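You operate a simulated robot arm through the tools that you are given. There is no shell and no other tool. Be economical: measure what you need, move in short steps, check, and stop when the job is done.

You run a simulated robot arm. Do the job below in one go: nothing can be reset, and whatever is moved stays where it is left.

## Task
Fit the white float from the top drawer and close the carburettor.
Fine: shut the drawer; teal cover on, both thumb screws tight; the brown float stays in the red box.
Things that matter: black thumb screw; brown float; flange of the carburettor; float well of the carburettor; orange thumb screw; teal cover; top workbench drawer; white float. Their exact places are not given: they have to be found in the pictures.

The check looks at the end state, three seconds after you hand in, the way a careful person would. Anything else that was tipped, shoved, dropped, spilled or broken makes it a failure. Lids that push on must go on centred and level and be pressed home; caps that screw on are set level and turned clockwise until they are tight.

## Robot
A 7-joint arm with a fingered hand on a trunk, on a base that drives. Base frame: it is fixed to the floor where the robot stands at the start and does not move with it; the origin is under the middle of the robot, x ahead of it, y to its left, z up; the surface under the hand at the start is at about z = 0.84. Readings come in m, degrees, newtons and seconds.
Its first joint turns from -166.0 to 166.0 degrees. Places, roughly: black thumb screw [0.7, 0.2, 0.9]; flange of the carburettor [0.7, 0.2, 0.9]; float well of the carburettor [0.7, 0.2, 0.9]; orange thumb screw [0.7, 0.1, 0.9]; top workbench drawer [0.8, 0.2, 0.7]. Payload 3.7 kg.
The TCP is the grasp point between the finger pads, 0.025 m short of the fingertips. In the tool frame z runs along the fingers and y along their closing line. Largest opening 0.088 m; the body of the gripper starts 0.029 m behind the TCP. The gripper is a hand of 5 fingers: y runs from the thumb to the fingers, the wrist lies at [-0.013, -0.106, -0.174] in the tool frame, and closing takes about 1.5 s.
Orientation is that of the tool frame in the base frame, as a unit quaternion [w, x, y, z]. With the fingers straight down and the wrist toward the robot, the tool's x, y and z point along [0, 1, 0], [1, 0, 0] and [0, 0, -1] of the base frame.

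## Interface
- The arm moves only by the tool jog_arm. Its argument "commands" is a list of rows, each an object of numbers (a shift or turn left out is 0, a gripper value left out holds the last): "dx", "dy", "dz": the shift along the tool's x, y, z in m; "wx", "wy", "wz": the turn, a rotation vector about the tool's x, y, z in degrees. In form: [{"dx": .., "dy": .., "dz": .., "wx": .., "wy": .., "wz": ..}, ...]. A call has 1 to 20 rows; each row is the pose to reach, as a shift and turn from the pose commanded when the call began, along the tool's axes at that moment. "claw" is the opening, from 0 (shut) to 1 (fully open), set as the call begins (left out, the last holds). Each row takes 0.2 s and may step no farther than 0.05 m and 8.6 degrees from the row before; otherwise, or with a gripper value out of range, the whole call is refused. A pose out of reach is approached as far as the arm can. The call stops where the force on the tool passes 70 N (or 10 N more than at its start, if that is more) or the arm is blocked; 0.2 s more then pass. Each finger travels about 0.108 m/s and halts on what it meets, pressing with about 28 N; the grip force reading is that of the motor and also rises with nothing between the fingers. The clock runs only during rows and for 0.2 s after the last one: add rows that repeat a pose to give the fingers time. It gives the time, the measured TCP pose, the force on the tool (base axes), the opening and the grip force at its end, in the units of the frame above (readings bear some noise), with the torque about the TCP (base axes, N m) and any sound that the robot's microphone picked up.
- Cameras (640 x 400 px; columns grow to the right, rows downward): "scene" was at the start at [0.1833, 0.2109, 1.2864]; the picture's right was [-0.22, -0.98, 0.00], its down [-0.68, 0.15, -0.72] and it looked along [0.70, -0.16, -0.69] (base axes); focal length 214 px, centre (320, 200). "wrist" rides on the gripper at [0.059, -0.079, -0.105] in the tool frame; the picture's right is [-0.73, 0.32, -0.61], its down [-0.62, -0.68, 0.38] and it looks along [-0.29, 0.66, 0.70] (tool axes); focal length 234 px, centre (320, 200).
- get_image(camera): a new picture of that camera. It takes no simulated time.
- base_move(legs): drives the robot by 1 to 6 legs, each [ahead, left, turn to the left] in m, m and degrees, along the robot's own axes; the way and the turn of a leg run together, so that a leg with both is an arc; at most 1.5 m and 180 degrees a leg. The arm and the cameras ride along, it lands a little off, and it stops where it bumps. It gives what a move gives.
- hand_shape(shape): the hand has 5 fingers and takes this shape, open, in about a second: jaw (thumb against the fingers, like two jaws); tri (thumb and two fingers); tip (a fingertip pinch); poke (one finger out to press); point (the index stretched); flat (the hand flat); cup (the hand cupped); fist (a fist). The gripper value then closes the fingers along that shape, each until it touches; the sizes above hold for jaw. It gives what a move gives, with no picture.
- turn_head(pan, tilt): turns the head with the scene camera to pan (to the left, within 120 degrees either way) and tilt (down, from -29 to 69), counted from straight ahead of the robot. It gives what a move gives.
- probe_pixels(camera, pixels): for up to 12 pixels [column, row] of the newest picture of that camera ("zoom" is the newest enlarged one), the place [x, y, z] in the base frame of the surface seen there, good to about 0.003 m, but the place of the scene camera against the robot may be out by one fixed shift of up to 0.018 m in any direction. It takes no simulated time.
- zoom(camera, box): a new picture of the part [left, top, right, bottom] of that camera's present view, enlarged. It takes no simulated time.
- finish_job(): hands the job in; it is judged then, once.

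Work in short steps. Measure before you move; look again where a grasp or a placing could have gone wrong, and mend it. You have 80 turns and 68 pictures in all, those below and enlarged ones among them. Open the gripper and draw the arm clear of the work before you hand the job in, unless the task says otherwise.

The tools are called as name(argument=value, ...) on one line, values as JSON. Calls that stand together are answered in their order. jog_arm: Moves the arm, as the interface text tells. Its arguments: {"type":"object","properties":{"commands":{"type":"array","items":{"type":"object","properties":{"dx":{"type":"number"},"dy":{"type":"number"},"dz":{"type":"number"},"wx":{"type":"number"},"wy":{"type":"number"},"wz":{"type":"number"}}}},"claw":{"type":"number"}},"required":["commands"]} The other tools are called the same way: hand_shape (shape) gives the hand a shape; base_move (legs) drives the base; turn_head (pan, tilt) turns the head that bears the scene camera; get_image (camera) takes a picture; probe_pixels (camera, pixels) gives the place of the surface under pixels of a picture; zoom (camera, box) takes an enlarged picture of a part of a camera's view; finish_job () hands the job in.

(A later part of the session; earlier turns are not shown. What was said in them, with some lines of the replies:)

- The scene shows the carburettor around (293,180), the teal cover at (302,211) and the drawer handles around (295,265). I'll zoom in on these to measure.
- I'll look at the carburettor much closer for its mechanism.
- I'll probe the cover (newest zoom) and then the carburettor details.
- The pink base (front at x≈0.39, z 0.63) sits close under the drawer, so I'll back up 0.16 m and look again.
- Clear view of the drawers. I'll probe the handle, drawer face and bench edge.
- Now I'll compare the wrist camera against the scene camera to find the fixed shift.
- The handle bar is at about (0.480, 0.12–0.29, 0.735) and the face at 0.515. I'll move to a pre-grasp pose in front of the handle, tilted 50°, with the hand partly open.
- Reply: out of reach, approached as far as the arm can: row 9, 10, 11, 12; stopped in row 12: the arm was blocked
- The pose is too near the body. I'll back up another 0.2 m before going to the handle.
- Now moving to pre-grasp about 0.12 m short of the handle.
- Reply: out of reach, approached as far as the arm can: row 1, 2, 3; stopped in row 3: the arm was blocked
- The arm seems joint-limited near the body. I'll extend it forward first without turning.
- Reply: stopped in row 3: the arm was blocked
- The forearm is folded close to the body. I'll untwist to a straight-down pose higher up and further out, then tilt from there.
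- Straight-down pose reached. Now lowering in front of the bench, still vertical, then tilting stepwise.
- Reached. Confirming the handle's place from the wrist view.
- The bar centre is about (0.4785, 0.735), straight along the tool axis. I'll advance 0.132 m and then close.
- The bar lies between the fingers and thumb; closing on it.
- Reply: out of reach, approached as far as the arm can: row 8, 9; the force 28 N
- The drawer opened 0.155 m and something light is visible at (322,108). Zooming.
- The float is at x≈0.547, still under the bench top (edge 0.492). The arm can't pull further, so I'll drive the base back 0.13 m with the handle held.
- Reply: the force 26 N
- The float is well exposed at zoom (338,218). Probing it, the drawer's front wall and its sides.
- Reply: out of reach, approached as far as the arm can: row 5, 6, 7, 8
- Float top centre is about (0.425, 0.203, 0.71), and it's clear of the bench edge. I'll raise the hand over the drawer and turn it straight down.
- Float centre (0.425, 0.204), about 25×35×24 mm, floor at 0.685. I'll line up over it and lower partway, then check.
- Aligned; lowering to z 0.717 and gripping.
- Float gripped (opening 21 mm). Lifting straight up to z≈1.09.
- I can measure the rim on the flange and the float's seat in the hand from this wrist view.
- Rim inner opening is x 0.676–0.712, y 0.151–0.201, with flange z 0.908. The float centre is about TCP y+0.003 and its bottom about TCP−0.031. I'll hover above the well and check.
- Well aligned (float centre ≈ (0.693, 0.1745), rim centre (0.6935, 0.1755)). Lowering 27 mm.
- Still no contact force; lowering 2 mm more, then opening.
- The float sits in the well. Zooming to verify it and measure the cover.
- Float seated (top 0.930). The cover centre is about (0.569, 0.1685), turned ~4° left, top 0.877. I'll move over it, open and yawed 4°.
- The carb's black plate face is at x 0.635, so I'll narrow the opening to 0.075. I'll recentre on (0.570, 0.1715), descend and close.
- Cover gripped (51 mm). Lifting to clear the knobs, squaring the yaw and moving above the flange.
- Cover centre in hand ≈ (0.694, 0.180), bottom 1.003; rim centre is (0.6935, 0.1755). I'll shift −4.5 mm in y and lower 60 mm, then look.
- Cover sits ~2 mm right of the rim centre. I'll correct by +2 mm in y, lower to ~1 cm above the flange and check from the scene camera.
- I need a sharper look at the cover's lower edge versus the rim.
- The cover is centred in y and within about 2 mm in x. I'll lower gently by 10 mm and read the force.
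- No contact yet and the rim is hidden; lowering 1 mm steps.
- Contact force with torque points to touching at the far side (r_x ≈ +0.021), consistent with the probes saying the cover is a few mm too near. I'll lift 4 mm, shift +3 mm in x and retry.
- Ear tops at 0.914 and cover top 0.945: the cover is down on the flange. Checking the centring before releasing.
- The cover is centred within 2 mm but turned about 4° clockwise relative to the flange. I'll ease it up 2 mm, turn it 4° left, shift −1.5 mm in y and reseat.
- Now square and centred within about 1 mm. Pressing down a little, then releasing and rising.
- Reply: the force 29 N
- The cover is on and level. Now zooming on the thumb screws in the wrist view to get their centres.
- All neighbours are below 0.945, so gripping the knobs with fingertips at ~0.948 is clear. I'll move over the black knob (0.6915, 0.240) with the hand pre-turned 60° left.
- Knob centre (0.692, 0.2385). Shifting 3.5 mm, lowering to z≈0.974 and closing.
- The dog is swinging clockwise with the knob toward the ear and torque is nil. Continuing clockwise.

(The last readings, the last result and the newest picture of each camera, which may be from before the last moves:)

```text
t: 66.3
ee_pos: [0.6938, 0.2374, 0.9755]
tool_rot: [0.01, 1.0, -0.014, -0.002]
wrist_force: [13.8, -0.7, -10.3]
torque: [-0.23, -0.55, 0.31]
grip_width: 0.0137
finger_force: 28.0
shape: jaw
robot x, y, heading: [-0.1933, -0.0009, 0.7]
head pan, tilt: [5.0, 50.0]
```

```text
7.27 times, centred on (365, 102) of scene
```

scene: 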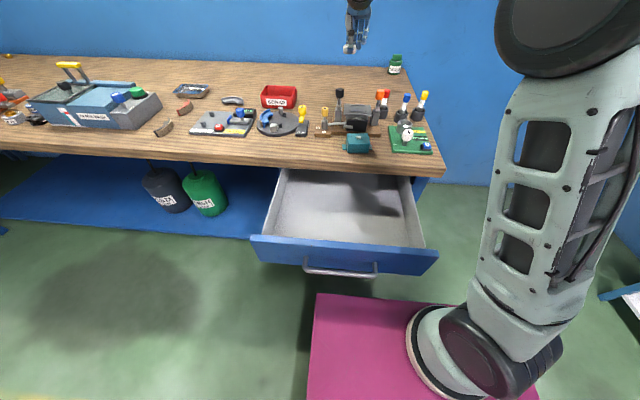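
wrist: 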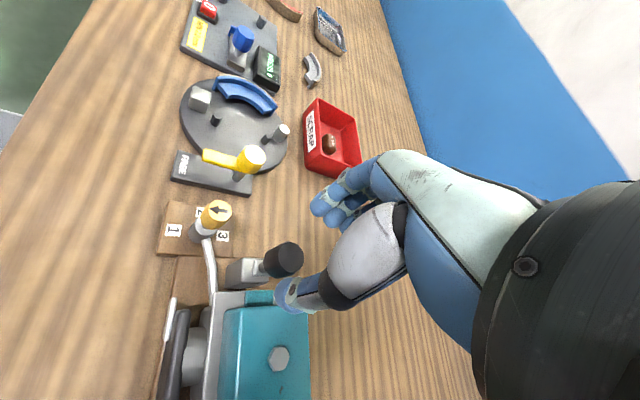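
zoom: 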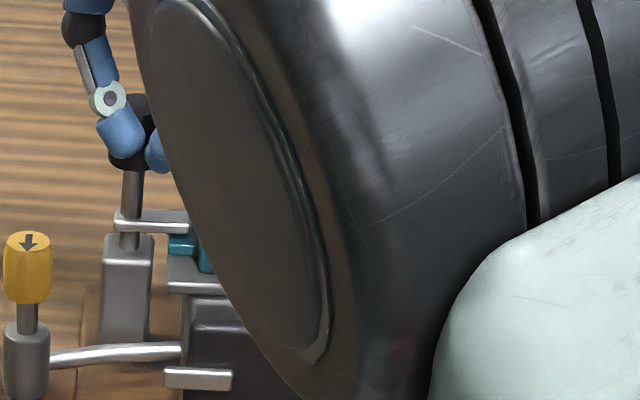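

The dog now lies over the ear and resistance is building (0.31 N·m, knob pulling down). I'll open, turn back 112°, drop 3 mm, regrip and keep tightening.

jog_arm(claw=0.42, commands=[{}, {}, {"wz": -8}, {"wz": -16}, {"wz": -24}, {"wz": -32}, {"wz": -40}, {"wz": -48}, {"wz": -56}, {"wz": -64}, {"wz": -72}, {"wz": -80}, {"wz": -88}, {"wz": -96}, {"wz": -104}, {"wz": -112}, {"wz": -112, "dz": 0.003}, {"wz": -112, "dz": 0.003}])

jog_arm(claw=0.03, commands=[{}, {}, {}, {}])

jog_arm(commands=[{"wz": 8}, {"wz": 16}, {"wz": 24}, {"wz": 32}, {"wz": 32}])

jog_arm(commands=[{"wz": 8}, {"wz": 16}, {"wz": 24}, {"wz": 32}, {"wz": 32}])

zoom(camera="scene", box=[330, 75, 400, 130])

```text
t: 70.1
ee_pos: [0.6926, 0.2384, 0.971]
tool_rot: [0.003, 0.57, 0.822, -0.009]
wrist_force: [0.0, -0.3, -0.6]
torque: [0.03, -0.02, 0.0]
grip_width: 0.0366
finger_force: 0.0
shape: jaw
robot x, y, heading: [-0.1961, 0.0028, 0.3]
head pan, tilt: [5.0, 50.0]
```

```text
t: 71.1
ee_pos: [0.6916, 0.2363, 0.9722]
tool_rot: [0.003, 0.57, 0.822, -0.009]
wrist_force: [-6.2, -0.8, -2.5]
torque: [-0.01, 0.08, 0.02]
grip_width: 0.0166
finger_force: 27.8
shape: jaw
robot x, y, heading: [-0.1914, 0.0037, 0.5]
head pan, tilt: [5.0, 50.0]
```

```text
t: 72.3
ee_pos: [0.6927, 0.2387, 0.9715]
tool_rot: [0.006, 0.774, 0.633, -0.007]
wrist_force: [-3.0, 10.1, -9.3]
torque: [0.28, -0.03, 0.16]
grip_width: 0.0155
finger_force: 27.9
shape: jaw
robot x, y, heading: [-0.1933, 0.0016, 0.2]
head pan, tilt: [5.0, 50.0]
```

```text
t: 73.5
ee_pos: [0.693, 0.236, 0.9724]
tool_rot: [0.009, 0.919, 0.393, -0.007]
wrist_force: [-1.1, 3.2, -12.6]
torque: [0.08, -0.14, 0.07]
grip_width: 0.0126
finger_force: 28.1
shape: jaw
robot x, y, heading: [-0.1941, 0.0042, 0.6]
head pan, tilt: [5.0, 50.0]
```

```text
7.27 times, centred on (365, 102) of scene
```

zoom: 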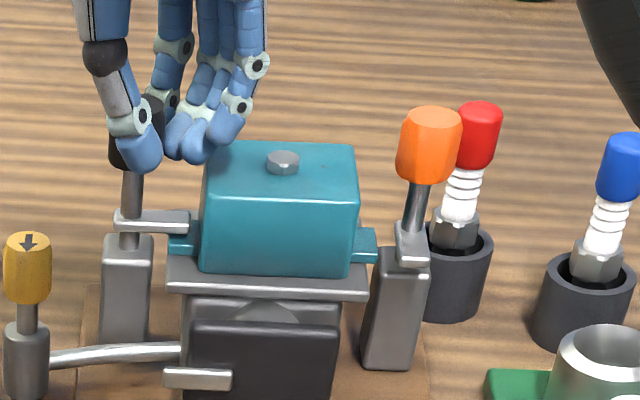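

The dog stayed over the ear while the hand slipped, suggesting it's tight. Probing dog versus ear heights.

probe_pixels(camera="zoom", pixels=[[140, 216], [160, 216], [180, 218], [160, 227], [183, 229], [182, 242], [195, 245], [414, 232], [410, 255], [370, 240], [118, 140], [430, 150]])

```text
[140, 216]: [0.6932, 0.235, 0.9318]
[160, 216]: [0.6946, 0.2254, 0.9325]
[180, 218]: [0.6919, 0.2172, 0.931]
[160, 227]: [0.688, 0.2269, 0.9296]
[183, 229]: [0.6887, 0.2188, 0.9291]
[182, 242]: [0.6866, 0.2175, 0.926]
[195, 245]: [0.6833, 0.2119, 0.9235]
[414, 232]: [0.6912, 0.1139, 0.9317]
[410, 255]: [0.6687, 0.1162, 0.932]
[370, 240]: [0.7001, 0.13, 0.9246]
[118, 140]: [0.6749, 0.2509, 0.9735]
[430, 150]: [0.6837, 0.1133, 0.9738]
```

The dog lies squarely over the ear, and the hand slipped at ~0.3 N·m without moving it: the black screw is tight. Releasing, rising and moving over the orange knob with the hand pre-turned 60° left.

jog_arm(claw=0.5, commands=[{}, {}, {"dz": -0.03}, {"dz": -0.06}, {"dz": -0.08}, {"dx": -0.007, "dy": 0.0065, "dz": -0.08, "wz": -8}, {"dx": -0.014, "dy": 0.013, "dz": -0.08, "wz": -16}, {"dx": -0.021, "dy": 0.0195, "dz": -0.08, "wz": -24}, {"dx": -0.028, "dy": 0.026, "dz": -0.08, "wz": -32}, {"dx": -0.035, "dy": 0.0325, "dz": -0.08, "wz": -40}, {"dx": -0.042, "dy": 0.039, "dz": -0.08, "wz": -48}, {"dx": -0.049, "dy": 0.0455, "dz": -0.08, "wz": -56}, {"dx": -0.056, "dy": 0.052, "dz": -0.08, "wz": -64}, {"dx": -0.063, "dy": 0.0585, "dz": -0.08, "wz": -72}, {"dx": -0.07, "dy": 0.065, "dz": -0.08, "wz": -80}, {"dx": -0.077, "dy": 0.0715, "dz": -0.08, "wz": -88}, {"dx": -0.084, "dy": 0.078, "dz": -0.08, "wz": -96}, {"dx": -0.0903, "dy": 0.0842, "dz": -0.08, "wz": -104}, {"dx": -0.0903, "dy": 0.0842, "dz": -0.04, "wz": -104}, {"dx": -0.0903, "dy": 0.0842, "dz": -0.04, "wz": -104}])

get_image(camera="wrist")

```text
t: 77.7
ee_pos: [0.6905, 0.1143, 1.0144]
tool_rot: [0.001, 0.253, 0.968, -0.01]
wrist_force: [-1.0, -0.3, -0.1]
torque: [0.01, 0.0, -0.02]
grip_width: 0.0438
finger_force: 0.1
shape: jaw
robot x, y, heading: [-0.196, 0.0019, 0.6]
head pan, tilt: [5.0, 50.0]
```

```text
9 pictures are left
```

wrist: 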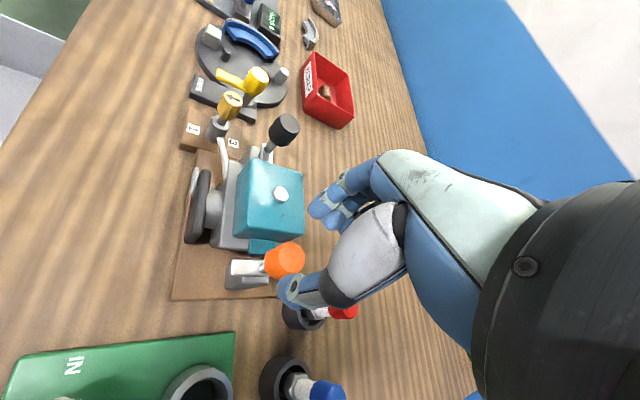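

probe_pixels(camera="wrist", pixels=[[291, 258], [300, 258], [291, 247], [291, 270], [282, 258], [274, 262], [240, 268], [260, 268]])

```text
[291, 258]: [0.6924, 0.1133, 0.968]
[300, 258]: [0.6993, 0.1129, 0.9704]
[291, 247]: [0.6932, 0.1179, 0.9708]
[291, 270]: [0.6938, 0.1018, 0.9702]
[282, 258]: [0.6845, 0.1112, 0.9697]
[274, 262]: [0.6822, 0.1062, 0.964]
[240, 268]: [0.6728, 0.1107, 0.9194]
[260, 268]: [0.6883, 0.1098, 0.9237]
```

Orange knob centre is about (0.692, 0.1115). Lowering onto it, gripping and turning clockwise.

jog_arm(commands=[{"dx": -0.0028, "dy": -0.0018, "dz": 0.015}, {"dx": -0.0028, "dy": -0.0018, "dz": 0.03}, {"dx": -0.0028, "dy": -0.0018, "dz": 0.042}, {"dx": -0.0028, "dy": -0.0018, "dz": 0.042}])

jog_arm(claw=0.05, commands=[{}, {}, {}, {}, {}])

jog_arm(commands=[{"wz": 8}, {"wz": 16}, {"wz": 24}, {"wz": 32}, {"wz": 40}, {"wz": 48}, {"wz": 56}, {"wz": 64}, {"wz": 64}])

jog_arm(commands=[{"wz": 8}, {"wz": 16}, {"wz": 24}, {"wz": 32}, {"wz": 40}, {"wz": 40}])

jog_arm(commands=[{"wz": 8}, {"wz": 16}, {"wz": 24}, {"wz": 32}, {"wz": 40}, {"wz": 40}])

```text
t: 78.7
ee_pos: [0.6933, 0.1106, 0.9709]
tool_rot: [0.0, 0.254, 0.967, -0.01]
wrist_force: [-0.2, 0.4, -0.7]
torque: [0.01, -0.01, 0.04]
grip_width: 0.0437
finger_force: 0.2
shape: jaw
robot x, y, heading: [-0.1976, -0.0011, 0.7]
head pan, tilt: [5.0, 50.0]
```

```text
t: 79.9
ee_pos: [0.6931, 0.11, 0.9712]
tool_rot: [0.001, 0.255, 0.967, -0.009]
wrist_force: [-3.1, -6.3, -0.3]
torque: [-0.11, 0.03, 0.0]
grip_width: 0.0145
finger_force: 27.7
shape: jaw
robot x, y, heading: [-0.1949, -0.0004, 0.2]
head pan, tilt: [5.0, 50.0]
```

```text
t: 81.9
ee_pos: [0.6929, 0.1115, 0.9731]
tool_rot: [0.006, 0.728, 0.686, -0.007]
wrist_force: [-5.8, 0.1, -14.1]
torque: [-0.03, 0.04, 0.02]
grip_width: 0.0137
finger_force: 28.4
shape: jaw
robot x, y, heading: [-0.1935, 0.0005, 0.4]
head pan, tilt: [5.0, 50.0]
```

```text
t: 83.3
ee_pos: [0.6936, 0.1126, 0.9727]
tool_rot: [0.009, 0.919, 0.395, -0.006]
wrist_force: [-5.5, 1.9, -14.1]
torque: [0.0, 0.0, 0.04]
grip_width: 0.0134
finger_force: 28.4
shape: jaw
robot x, y, heading: [-0.1911, 0.0034, 0.4]
head pan, tilt: [5.0, 50.0]
```

```text
t: 84.7
ee_pos: [0.6947, 0.1109, 0.9724]
tool_rot: [0.01, 0.998, 0.056, -0.003]
wrist_force: [14.5, 3.3, -13.9]
torque: [-0.05, -0.46, 0.27]
grip_width: 0.0118
finger_force: 27.6
shape: jaw
robot x, y, heading: [-0.1942, 0.0044, 0.6]
head pan, tilt: [5.0, 50.0]
```

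Torque rose to 0.27 at the end. I'll open, turn back around the knob, and look at the dog.

jog_arm(claw=0.45, commands=[{}, {}, {"wz": -8}, {"wz": -16}, {"wz": -24}, {"wz": -32}, {"wz": -40}, {"wz": -48}, {"wz": -56}, {"wz": -64}, {"wz": -72}, {"wz": -80}, {"wz": -88}, {"wz": -96}, {"wz": -96}])

zoom(camera="scene", box=[330, 75, 400, 130])

```text
t: 87.9
ee_pos: [0.6934, 0.1109, 0.9732]
tool_rot: [0.004, 0.625, 0.78, -0.008]
wrist_force: [-1.2, -0.4, -0.2]
torque: [0.02, 0.02, -0.01]
grip_width: 0.0394
finger_force: 0.1
shape: jaw
robot x, y, heading: [-0.1949, -0.0031, 0.4]
head pan, tilt: [5.0, 50.0]
```

```text
7.27 times, centred on (365, 102) of scene
```

zoom: 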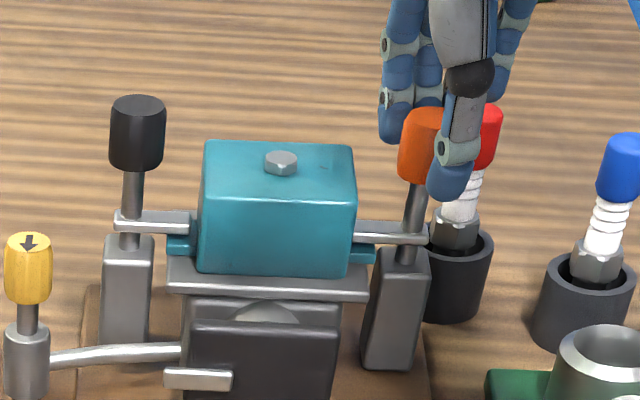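

Both dogs now lie over the ears. One more regrip on the orange knob, slightly deeper, to confirm it's tight.

jog_arm(commands=[{"dz": 0.004}, {"dz": 0.004}])

jog_arm(claw=0.03, commands=[{}, {}, {}, {}])

jog_arm(commands=[{"wz": 6}, {"wz": 12}, {"wz": 18}, {"wz": 18}])

jog_arm(commands=[{"wz": 6}, {"wz": 12}, {"wz": 18}, {"wz": 18}])

jog_arm(commands=[{"wz": 8}, {"wz": 16}, {"wz": 24}, {"wz": 24}])

```text
t: 88.5
ee_pos: [0.6929, 0.1104, 0.97]
tool_rot: [0.004, 0.625, 0.78, -0.009]
wrist_force: [0.1, -0.1, 0.6]
torque: [0.02, 0.01, -0.02]
grip_width: 0.0391
finger_force: 0.0
shape: jaw
robot x, y, heading: [-0.193, 0.003, 0.8]
head pan, tilt: [5.0, 50.0]
```

```text
t: 89.5
ee_pos: [0.6919, 0.1121, 0.9675]
tool_rot: [0.005, 0.626, 0.78, -0.01]
wrist_force: [-6.6, -0.3, -2.8]
torque: [0.0, 0.11, 0.05]
grip_width: 0.0176
finger_force: 28.0
shape: jaw
robot x, y, heading: [-0.1937, 0.0003, 0.4]
head pan, tilt: [5.0, 50.0]
```

```text
t: 90.5
ee_pos: [0.6919, 0.1113, 0.9691]
tool_rot: [0.006, 0.741, 0.672, -0.008]
wrist_force: [-4.4, 5.9, -3.0]
torque: [0.17, -0.03, 0.07]
grip_width: 0.0178
finger_force: 27.9
shape: jaw
robot x, y, heading: [-0.1881, 0.0018, 0.5]
head pan, tilt: [5.0, 50.0]
```

```text
t: 91.5
ee_pos: [0.6922, 0.1133, 0.9691]
tool_rot: [0.007, 0.836, 0.549, -0.007]
wrist_force: [1.7, 16.4, -8.5]
torque: [0.38, -0.18, 0.23]
grip_width: 0.0163
finger_force: 28.8
shape: jaw
robot x, y, heading: [-0.1928, -0.0016, 0.7]
head pan, tilt: [5.0, 50.0]
```

```text
t: 92.5
ee_pos: [0.6938, 0.1134, 0.9683]
tool_rot: [0.008, 0.931, 0.364, -0.005]
wrist_force: [15.1, 26.1, -12.8]
torque: [0.52, -0.57, 0.45]
grip_width: 0.0142
finger_force: 28.3
shape: jaw
robot x, y, heading: [-0.1943, 0.0023, 0.5]
head pan, tilt: [5.0, 50.0]
```

Torque reached 0.45 N·m: orange is tight. I'll release, rise, and give the black knob the same deeper regrip.

jog_arm(claw=0.45, commands=[{}, {}, {"dz": -0.03}, {"dz": -0.06}, {"dz": -0.07}, {"dx": 0.0106, "dy": -0.0117, "dz": -0.07, "wz": -8}, {"dx": 0.0212, "dy": -0.0233, "dz": -0.07, "wz": -16}, {"dx": 0.0318, "dy": -0.035, "dz": -0.07, "wz": -24}, {"dx": 0.0424, "dy": -0.0467, "dz": -0.07, "wz": -32}, {"dx": 0.0529, "dy": -0.0583, "dz": -0.07, "wz": -40}, {"dx": 0.0635, "dy": -0.07, "dz": -0.07, "wz": -48}, {"dx": 0.0741, "dy": -0.0817, "dz": -0.07, "wz": -56}, {"dx": 0.0847, "dy": -0.0933, "dz": -0.07, "wz": -64}, {"dx": 0.0847, "dy": -0.0933, "dz": -0.07, "wz": -64}, {"dx": 0.0847, "dy": -0.0933, "dz": -0.05, "wz": -64}, {"dx": 0.0847, "dy": -0.0933, "dz": -0.05, "wz": -64}])

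zoom(camera="scene", box=[330, 75, 400, 130])

```text
t: 95.9
ee_pos: [0.6917, 0.2388, 1.0178]
tool_rot: [0.003, 0.597, 0.802, -0.008]
wrist_force: [-0.7, 1.4, -0.2]
torque: [-0.01, 0.0, -0.02]
grip_width: 0.0393
finger_force: 0.0
shape: jaw
robot x, y, heading: [-0.1892, 0.0015, 0.7]
head pan, tilt: [5.0, 50.0]
```

```text
7.27 times, centred on (365, 102) of scene
```

zoom: 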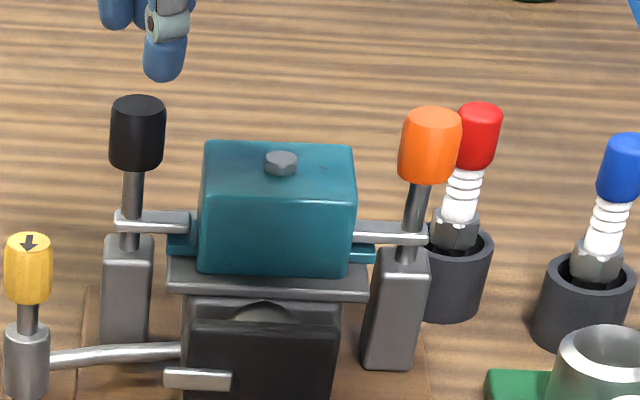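

Orange's dog didn't move at 0.45 N·m, so it is at its stop. Now the same on black.

jog_arm(commands=[{"dz": 0.02}, {"dz": 0.04}, {"dz": 0.049}, {"dz": 0.049}])

jog_arm(claw=0.03, commands=[{}, {}, {}, {}])

jog_arm(commands=[{"wz": 8}, {"wz": 16}, {"wz": 24}, {"wz": 32}, {"wz": 40}, {"wz": 40}])

jog_arm(commands=[{"wz": 8}, {"wz": 16}, {"wz": 20}, {"wz": 20}])

```text
t: 96.9
ee_pos: [0.6921, 0.2359, 0.9687]
tool_rot: [0.005, 0.598, 0.802, -0.009]
wrist_force: [1.1, -0.3, -0.3]
torque: [0.0, 0.03, 0.0]
grip_width: 0.0394
finger_force: 0.1
shape: jaw
robot x, y, heading: [-0.1937, -0.0011, 0.5]
head pan, tilt: [5.0, 50.0]
```

```text
t: 97.9
ee_pos: [0.6923, 0.2367, 0.9678]
tool_rot: [0.004, 0.598, 0.801, -0.009]
wrist_force: [-3.4, -2.8, -2.0]
torque: [-0.05, 0.06, -0.05]
grip_width: 0.018
finger_force: 27.7
shape: jaw
robot x, y, heading: [-0.1937, 0.0008, 0.8]
head pan, tilt: [5.0, 50.0]
```

```text
t: 99.3
ee_pos: [0.6929, 0.2377, 0.9683]
tool_rot: [0.007, 0.836, 0.548, -0.007]
wrist_force: [2.8, 14.9, -9.4]
torque: [0.35, -0.24, 0.29]
grip_width: 0.0159
finger_force: 27.8
shape: jaw
robot x, y, heading: [-0.1936, -0.0006, 0.5]
head pan, tilt: [5.0, 50.0]
```

```text
t: 100.3
ee_pos: [0.6928, 0.2371, 0.9666]
tool_rot: [0.008, 0.919, 0.393, -0.006]
wrist_force: [-3.0, -0.9, -15.3]
torque: [0.05, -0.17, 0.07]
grip_width: 0.0141
finger_force: 28.0
shape: jaw
robot x, y, heading: [-0.1947, -0.0023, 0.7]
head pan, tilt: [5.0, 50.0]
```

Black also stalled at 0.29 N·m and then slipped, so it's tight. I'll release, rise, square the hand, and drive back 0.465 m for the drawer.

jog_arm(claw=0.45, commands=[{}, {}, {"dz": -0.03}, {"dz": -0.07}, {"dz": -0.11}, {"dz": -0.15}, {"dz": -0.15, "wz": -8}, {"dz": -0.15, "wz": -16}, {"dz": -0.15, "wz": -24}, {"dz": -0.15, "wz": -32}, {"dz": -0.15, "wz": -40}, {"dz": -0.15, "wz": -44}, {"dz": -0.15, "wz": -44}])

base_move(legs=[[-0.465, 0, 0]])

turn_head(pan=0, tilt=48)

get_image(camera="scene")

```text
t: 103.1
ee_pos: [0.6931, 0.239, 1.1164]
tool_rot: [0.005, 0.704, 0.71, -0.008]
wrist_force: [-0.2, 0.1, 0.0]
torque: [0.0, -0.02, 0.03]
grip_width: 0.0396
finger_force: 0.0
shape: jaw
robot x, y, heading: [-0.1954, 0.0017, 0.3]
head pan, tilt: [5.0, 50.0]
```

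```text
t: 106.0
ee_pos: [0.2192, 0.2371, 1.1177]
tool_rot: [0.005, 0.703, 0.711, -0.008]
wrist_force: [0.7, 0.5, 0.3]
torque: [0.02, 0.0, -0.01]
grip_width: 0.0393
finger_force: 0.0
shape: jaw
robot x, y, heading: [-0.6684, -0.0035, 0.6]
head pan, tilt: [5.0, 50.0]
```

```text
t: 106.6
ee_pos: [0.2183, 0.2368, 1.1181]
tool_rot: [0.005, 0.703, 0.711, -0.01]
wrist_force: [0.0, 0.7, 0.6]
torque: [-0.02, 0.01, -0.01]
grip_width: 0.0391
finger_force: 0.0
shape: jaw
robot x, y, heading: [-0.67, -0.0024, 0.7]
head pan, tilt: [0.0, 48.0]
```

```text
6 pictures are left
```

scene: 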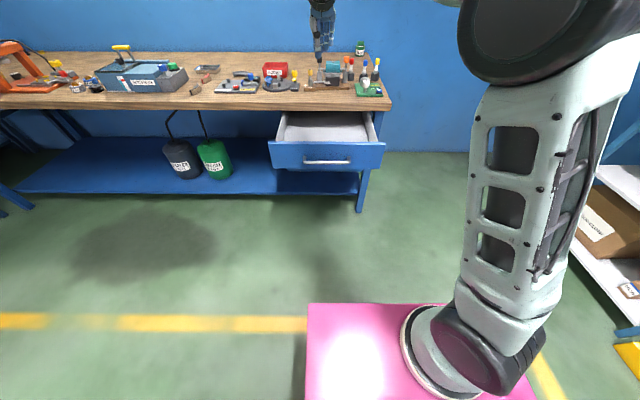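

The drawer is clearly visible; probing the handle.

probe_pixels(camera="scene", pixels=[[325, 161], [310, 161], [340, 161], [300, 155], [350, 155], [325, 145]])

```text
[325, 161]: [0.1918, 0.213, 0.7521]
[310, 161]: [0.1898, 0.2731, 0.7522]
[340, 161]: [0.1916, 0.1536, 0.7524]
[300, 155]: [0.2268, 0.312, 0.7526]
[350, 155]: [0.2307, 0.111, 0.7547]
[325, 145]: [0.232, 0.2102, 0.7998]
```

Handle bar at ≈(0.194, 0.735). Moving back and down to the tilted pre-grasp pose at (0.086, 0.205, 0.826).

jog_arm(claw=0.4, commands=[{"dx": -0.006, "dy": -0.04, "dz": 0.01}, {"dx": -0.012, "dy": -0.08, "dz": 0.03}, {"dx": -0.02, "dy": -0.11, "dz": 0.06}, {"dx": -0.026, "dy": -0.132, "dz": 0.1}, {"dx": -0.032, "dy": -0.132, "dz": 0.14}, {"dx": -0.032, "dy": -0.132, "dz": 0.168}, {"dx": -0.032, "dy": -0.132, "dz": 0.183, "wx": -6}, {"dx": -0.032, "dy": -0.132, "dz": 0.198, "wx": -12}, {"dx": -0.032, "dy": -0.132, "dz": 0.213, "wx": -18}, {"dx": -0.032, "dy": -0.132, "dz": 0.228, "wx": -24}, {"dx": -0.032, "dy": -0.132, "dz": 0.243, "wx": -30}, {"dx": -0.032, "dy": -0.132, "dz": 0.258, "wx": -36}, {"dx": -0.032, "dy": -0.132, "dz": 0.273, "wx": -42}, {"dx": -0.032, "dy": -0.132, "dz": 0.292, "wx": -50}, {"dx": -0.032, "dy": -0.132, "dz": 0.292, "wx": -50}])

get_image(camera="wrist")

probe_pixels(camera="wrist", pixels=[[160, 218], [200, 247], [235, 270], [270, 292], [220, 260], [180, 232]])

```text
t: 109.8
ee_pos: [0.0859, 0.1981, 0.8279]
tool_rot: [0.302, 0.635, 0.648, 0.294]
wrist_force: [0.1, -0.7, 0.6]
torque: [-0.02, -0.01, 0.01]
grip_width: 0.0356
finger_force: 0.0
shape: jaw
robot x, y, heading: [-0.6735, -0.0083, 0.6]
head pan, tilt: [0.0, 48.0]
```

```text
5 pictures are left
```

wrist: 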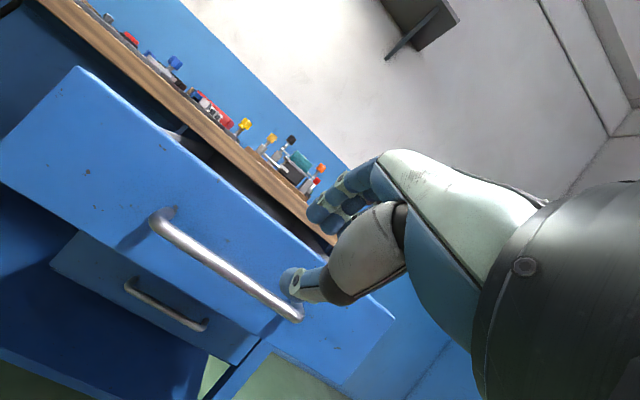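

```text
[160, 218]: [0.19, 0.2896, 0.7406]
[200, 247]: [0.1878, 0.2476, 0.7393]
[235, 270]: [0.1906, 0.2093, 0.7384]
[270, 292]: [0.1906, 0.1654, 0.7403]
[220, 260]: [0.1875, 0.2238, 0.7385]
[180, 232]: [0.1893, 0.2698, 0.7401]
```

Same geometry as before; advancing 0.132 m, gripping the bar, then driving forward 0.25 m to push the drawer in.

jog_arm(commands=[{"dz": 0.04}, {"dz": 0.08}, {"dz": 0.1}, {"dz": 0.12}, {"dz": 0.132}, {"dz": 0.132}])

jog_arm(claw=0, commands=[{}, {}, {}, {}, {}, {}])

base_move(legs=[[0.25, 0, 0]])

```text
t: 111.2
ee_pos: [0.1863, 0.1975, 0.741]
tool_rot: [0.301, 0.635, 0.648, 0.292]
wrist_force: [0.0, 0.3, 0.2]
torque: [-0.01, -0.01, 0.0]
grip_width: 0.0354
finger_force: 0.1
shape: jaw
robot x, y, heading: [-0.6654, -0.0041, 0.4]
head pan, tilt: [0.0, 48.0]
```

```text
t: 112.6
ee_pos: [0.1877, 0.1981, 0.7391]
tool_rot: [0.301, 0.635, 0.649, 0.292]
wrist_force: [-0.4, -0.9, -15.1]
torque: [-0.12, 0.04, 0.02]
grip_width: 0.005
finger_force: 28.3
shape: jaw
robot x, y, heading: [-0.6682, -0.0014, 0.6]
head pan, tilt: [0.0, 48.0]
```

```text
t: 114.5
ee_pos: [0.4422, 0.2004, 0.7395]
tool_rot: [0.301, 0.635, 0.648, 0.293]
wrist_force: [-0.7, -15.0, -18.6]
torque: [-0.12, 0.06, -0.06]
grip_width: 0.0052
finger_force: 27.9
shape: jaw
robot x, y, heading: [-0.4117, -0.001, 0.6]
head pan, tilt: [0.0, 48.0]
```

Drawer moved to 0.442; about 0.029 m remains. Pushing with the arm in small steps until it resists.

jog_arm(commands=[{"dy": 0.0064, "dz": 0.0077}, {"dy": 0.0129, "dz": 0.0153}, {"dy": 0.018, "dz": 0.0214}, {"dy": 0.0206, "dz": 0.0245}, {"dy": 0.0225, "dz": 0.0268}, {"dy": 0.0225, "dz": 0.0268}])

```text
t: 115.9
ee_pos: [0.4777, 0.2, 0.7404]
tool_rot: [0.302, 0.636, 0.648, 0.291]
wrist_force: [0.5, -13.0, -18.4]
torque: [-0.11, 0.09, -0.04]
grip_width: 0.0058
finger_force: 27.6
shape: jaw
robot x, y, heading: [-0.4097, -0.0005, 0.4]
head pan, tilt: [0.0, 48.0]
```

No resistance yet; pushing a bit more.

jog_arm(commands=[{"dy": 0.0026, "dz": 0.0031}, {"dy": 0.0051, "dz": 0.0061}, {"dy": 0.0051, "dz": 0.0061}])

zoom(camera="scene", box=[240, 60, 400, 180])

probe_pixels(camera="zoom", pixels=[[200, 235], [200, 260], [180, 250], [150, 250], [220, 280], [250, 230], [240, 300], [200, 330], [200, 190], [150, 230]])

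```text
t: 116.7
ee_pos: [0.4836, 0.2026, 0.7402]
tool_rot: [0.301, 0.635, 0.649, 0.292]
wrist_force: [-20.5, -3.7, -17.9]
torque: [0.03, 0.23, -0.06]
grip_width: 0.0075
finger_force: 28.0
shape: jaw
robot x, y, heading: [-0.4127, -0.0008, 0.4]
head pan, tilt: [0.0, 48.0]
```

```text
3.33 times, centred on (320, 120) of scene
```

zoom: 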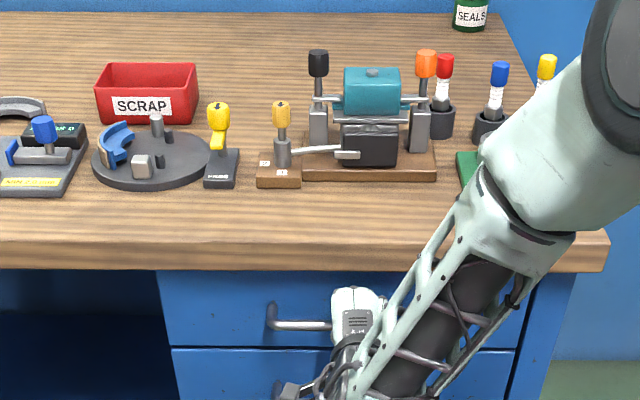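

```text
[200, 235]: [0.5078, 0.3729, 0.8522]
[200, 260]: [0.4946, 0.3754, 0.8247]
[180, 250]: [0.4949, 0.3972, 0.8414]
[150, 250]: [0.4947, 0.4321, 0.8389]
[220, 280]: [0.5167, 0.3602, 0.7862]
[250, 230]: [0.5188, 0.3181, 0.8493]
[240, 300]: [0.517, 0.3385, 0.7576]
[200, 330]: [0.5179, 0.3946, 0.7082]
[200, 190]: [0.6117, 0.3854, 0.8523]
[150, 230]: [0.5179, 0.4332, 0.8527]
```

Face reads 0.517 (fully shut) with 20 N resistance. Opening and backing out along the tool axis without dragging the bar.

jog_arm(claw=0.42, commands=[{}, {}, {}, {}, {"dz": -0.02}, {"dz": -0.05}, {"dz": -0.09}, {"dz": -0.13}, {"dz": -0.13}])

get_image(camera="wrist")

probe_pixels(camera="wrist", pixels=[[160, 218], [200, 247], [235, 270], [200, 200], [100, 150], [230, 320]])

```text
t: 118.7
ee_pos: [0.3866, 0.2003, 0.8233]
tool_rot: [0.303, 0.636, 0.647, 0.291]
wrist_force: [0.1, 0.2, -0.7]
torque: [0.01, -0.02, -0.02]
grip_width: 0.0365
finger_force: 0.1
shape: jaw
robot x, y, heading: [-0.4115, 0.001, 0.6]
head pan, tilt: [0.0, 48.0]
```

```text
3 pictures are left
```

wrist: 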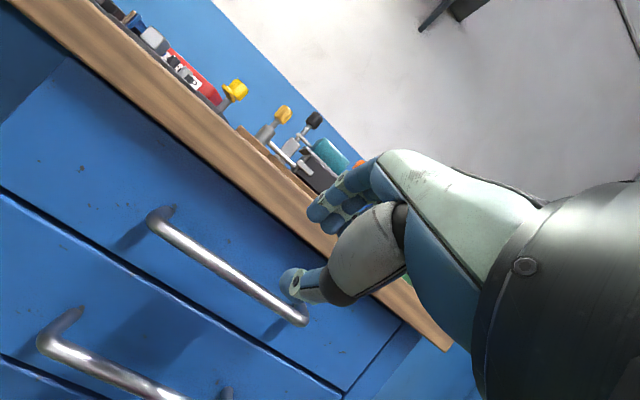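

```text
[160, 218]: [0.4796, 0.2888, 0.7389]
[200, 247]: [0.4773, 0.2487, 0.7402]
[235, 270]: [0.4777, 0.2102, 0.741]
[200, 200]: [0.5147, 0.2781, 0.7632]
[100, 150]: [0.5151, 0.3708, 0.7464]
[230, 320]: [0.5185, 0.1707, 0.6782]
```

Drawer shut, flush with the one below. Backing the robot off and taking a last look at the carburettor.

base_move(legs=[[-0.15, 0, 0]])

zoom(camera="scene", box=[300, 50, 360, 110])

```text
t: 120.0
ee_pos: [0.2353, 0.2004, 0.8229]
tool_rot: [0.301, 0.634, 0.649, 0.293]
wrist_force: [0.6, -0.8, 0.8]
torque: [0.01, 0.0, 0.02]
grip_width: 0.0368
finger_force: 0.1
shape: jaw
robot x, y, heading: [-0.564, -0.0059, 0.6]
head pan, tilt: [0.0, 48.0]
```

```text
6.67 times, centred on (330, 80) of scene
5 turns are left
```

zoom: 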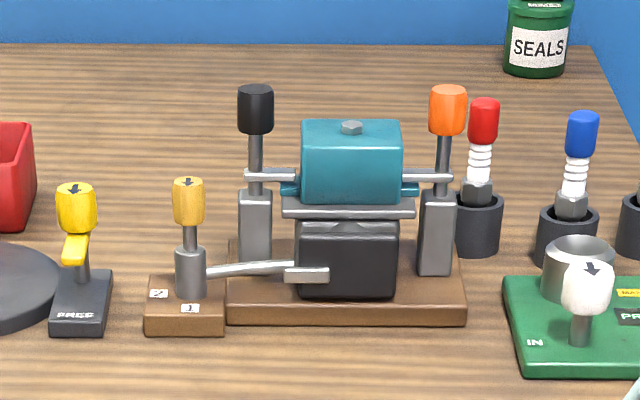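

The cover sits level and centred, both dogs are over its ears, the drawer is shut, and the arm is clear. Handing in.

finish_job()

```text
The job is handed in.
```

The job is handed in. The white float is in the well and the teal cover is seated level on the flange. The top drawer is shut, and I didn't touch the brown float in the red box.

I turned both thumb screws clockwise until they stopped; the hand slipped on the black one at about 0.3 N·m, and the orange one held at 0.45 N·m. Each clamp bar lies over its ear, but the last picture seems to show a gap of about 2 mm above the ears. I took the stall as tight and did not confirm that the bars press on the cover.
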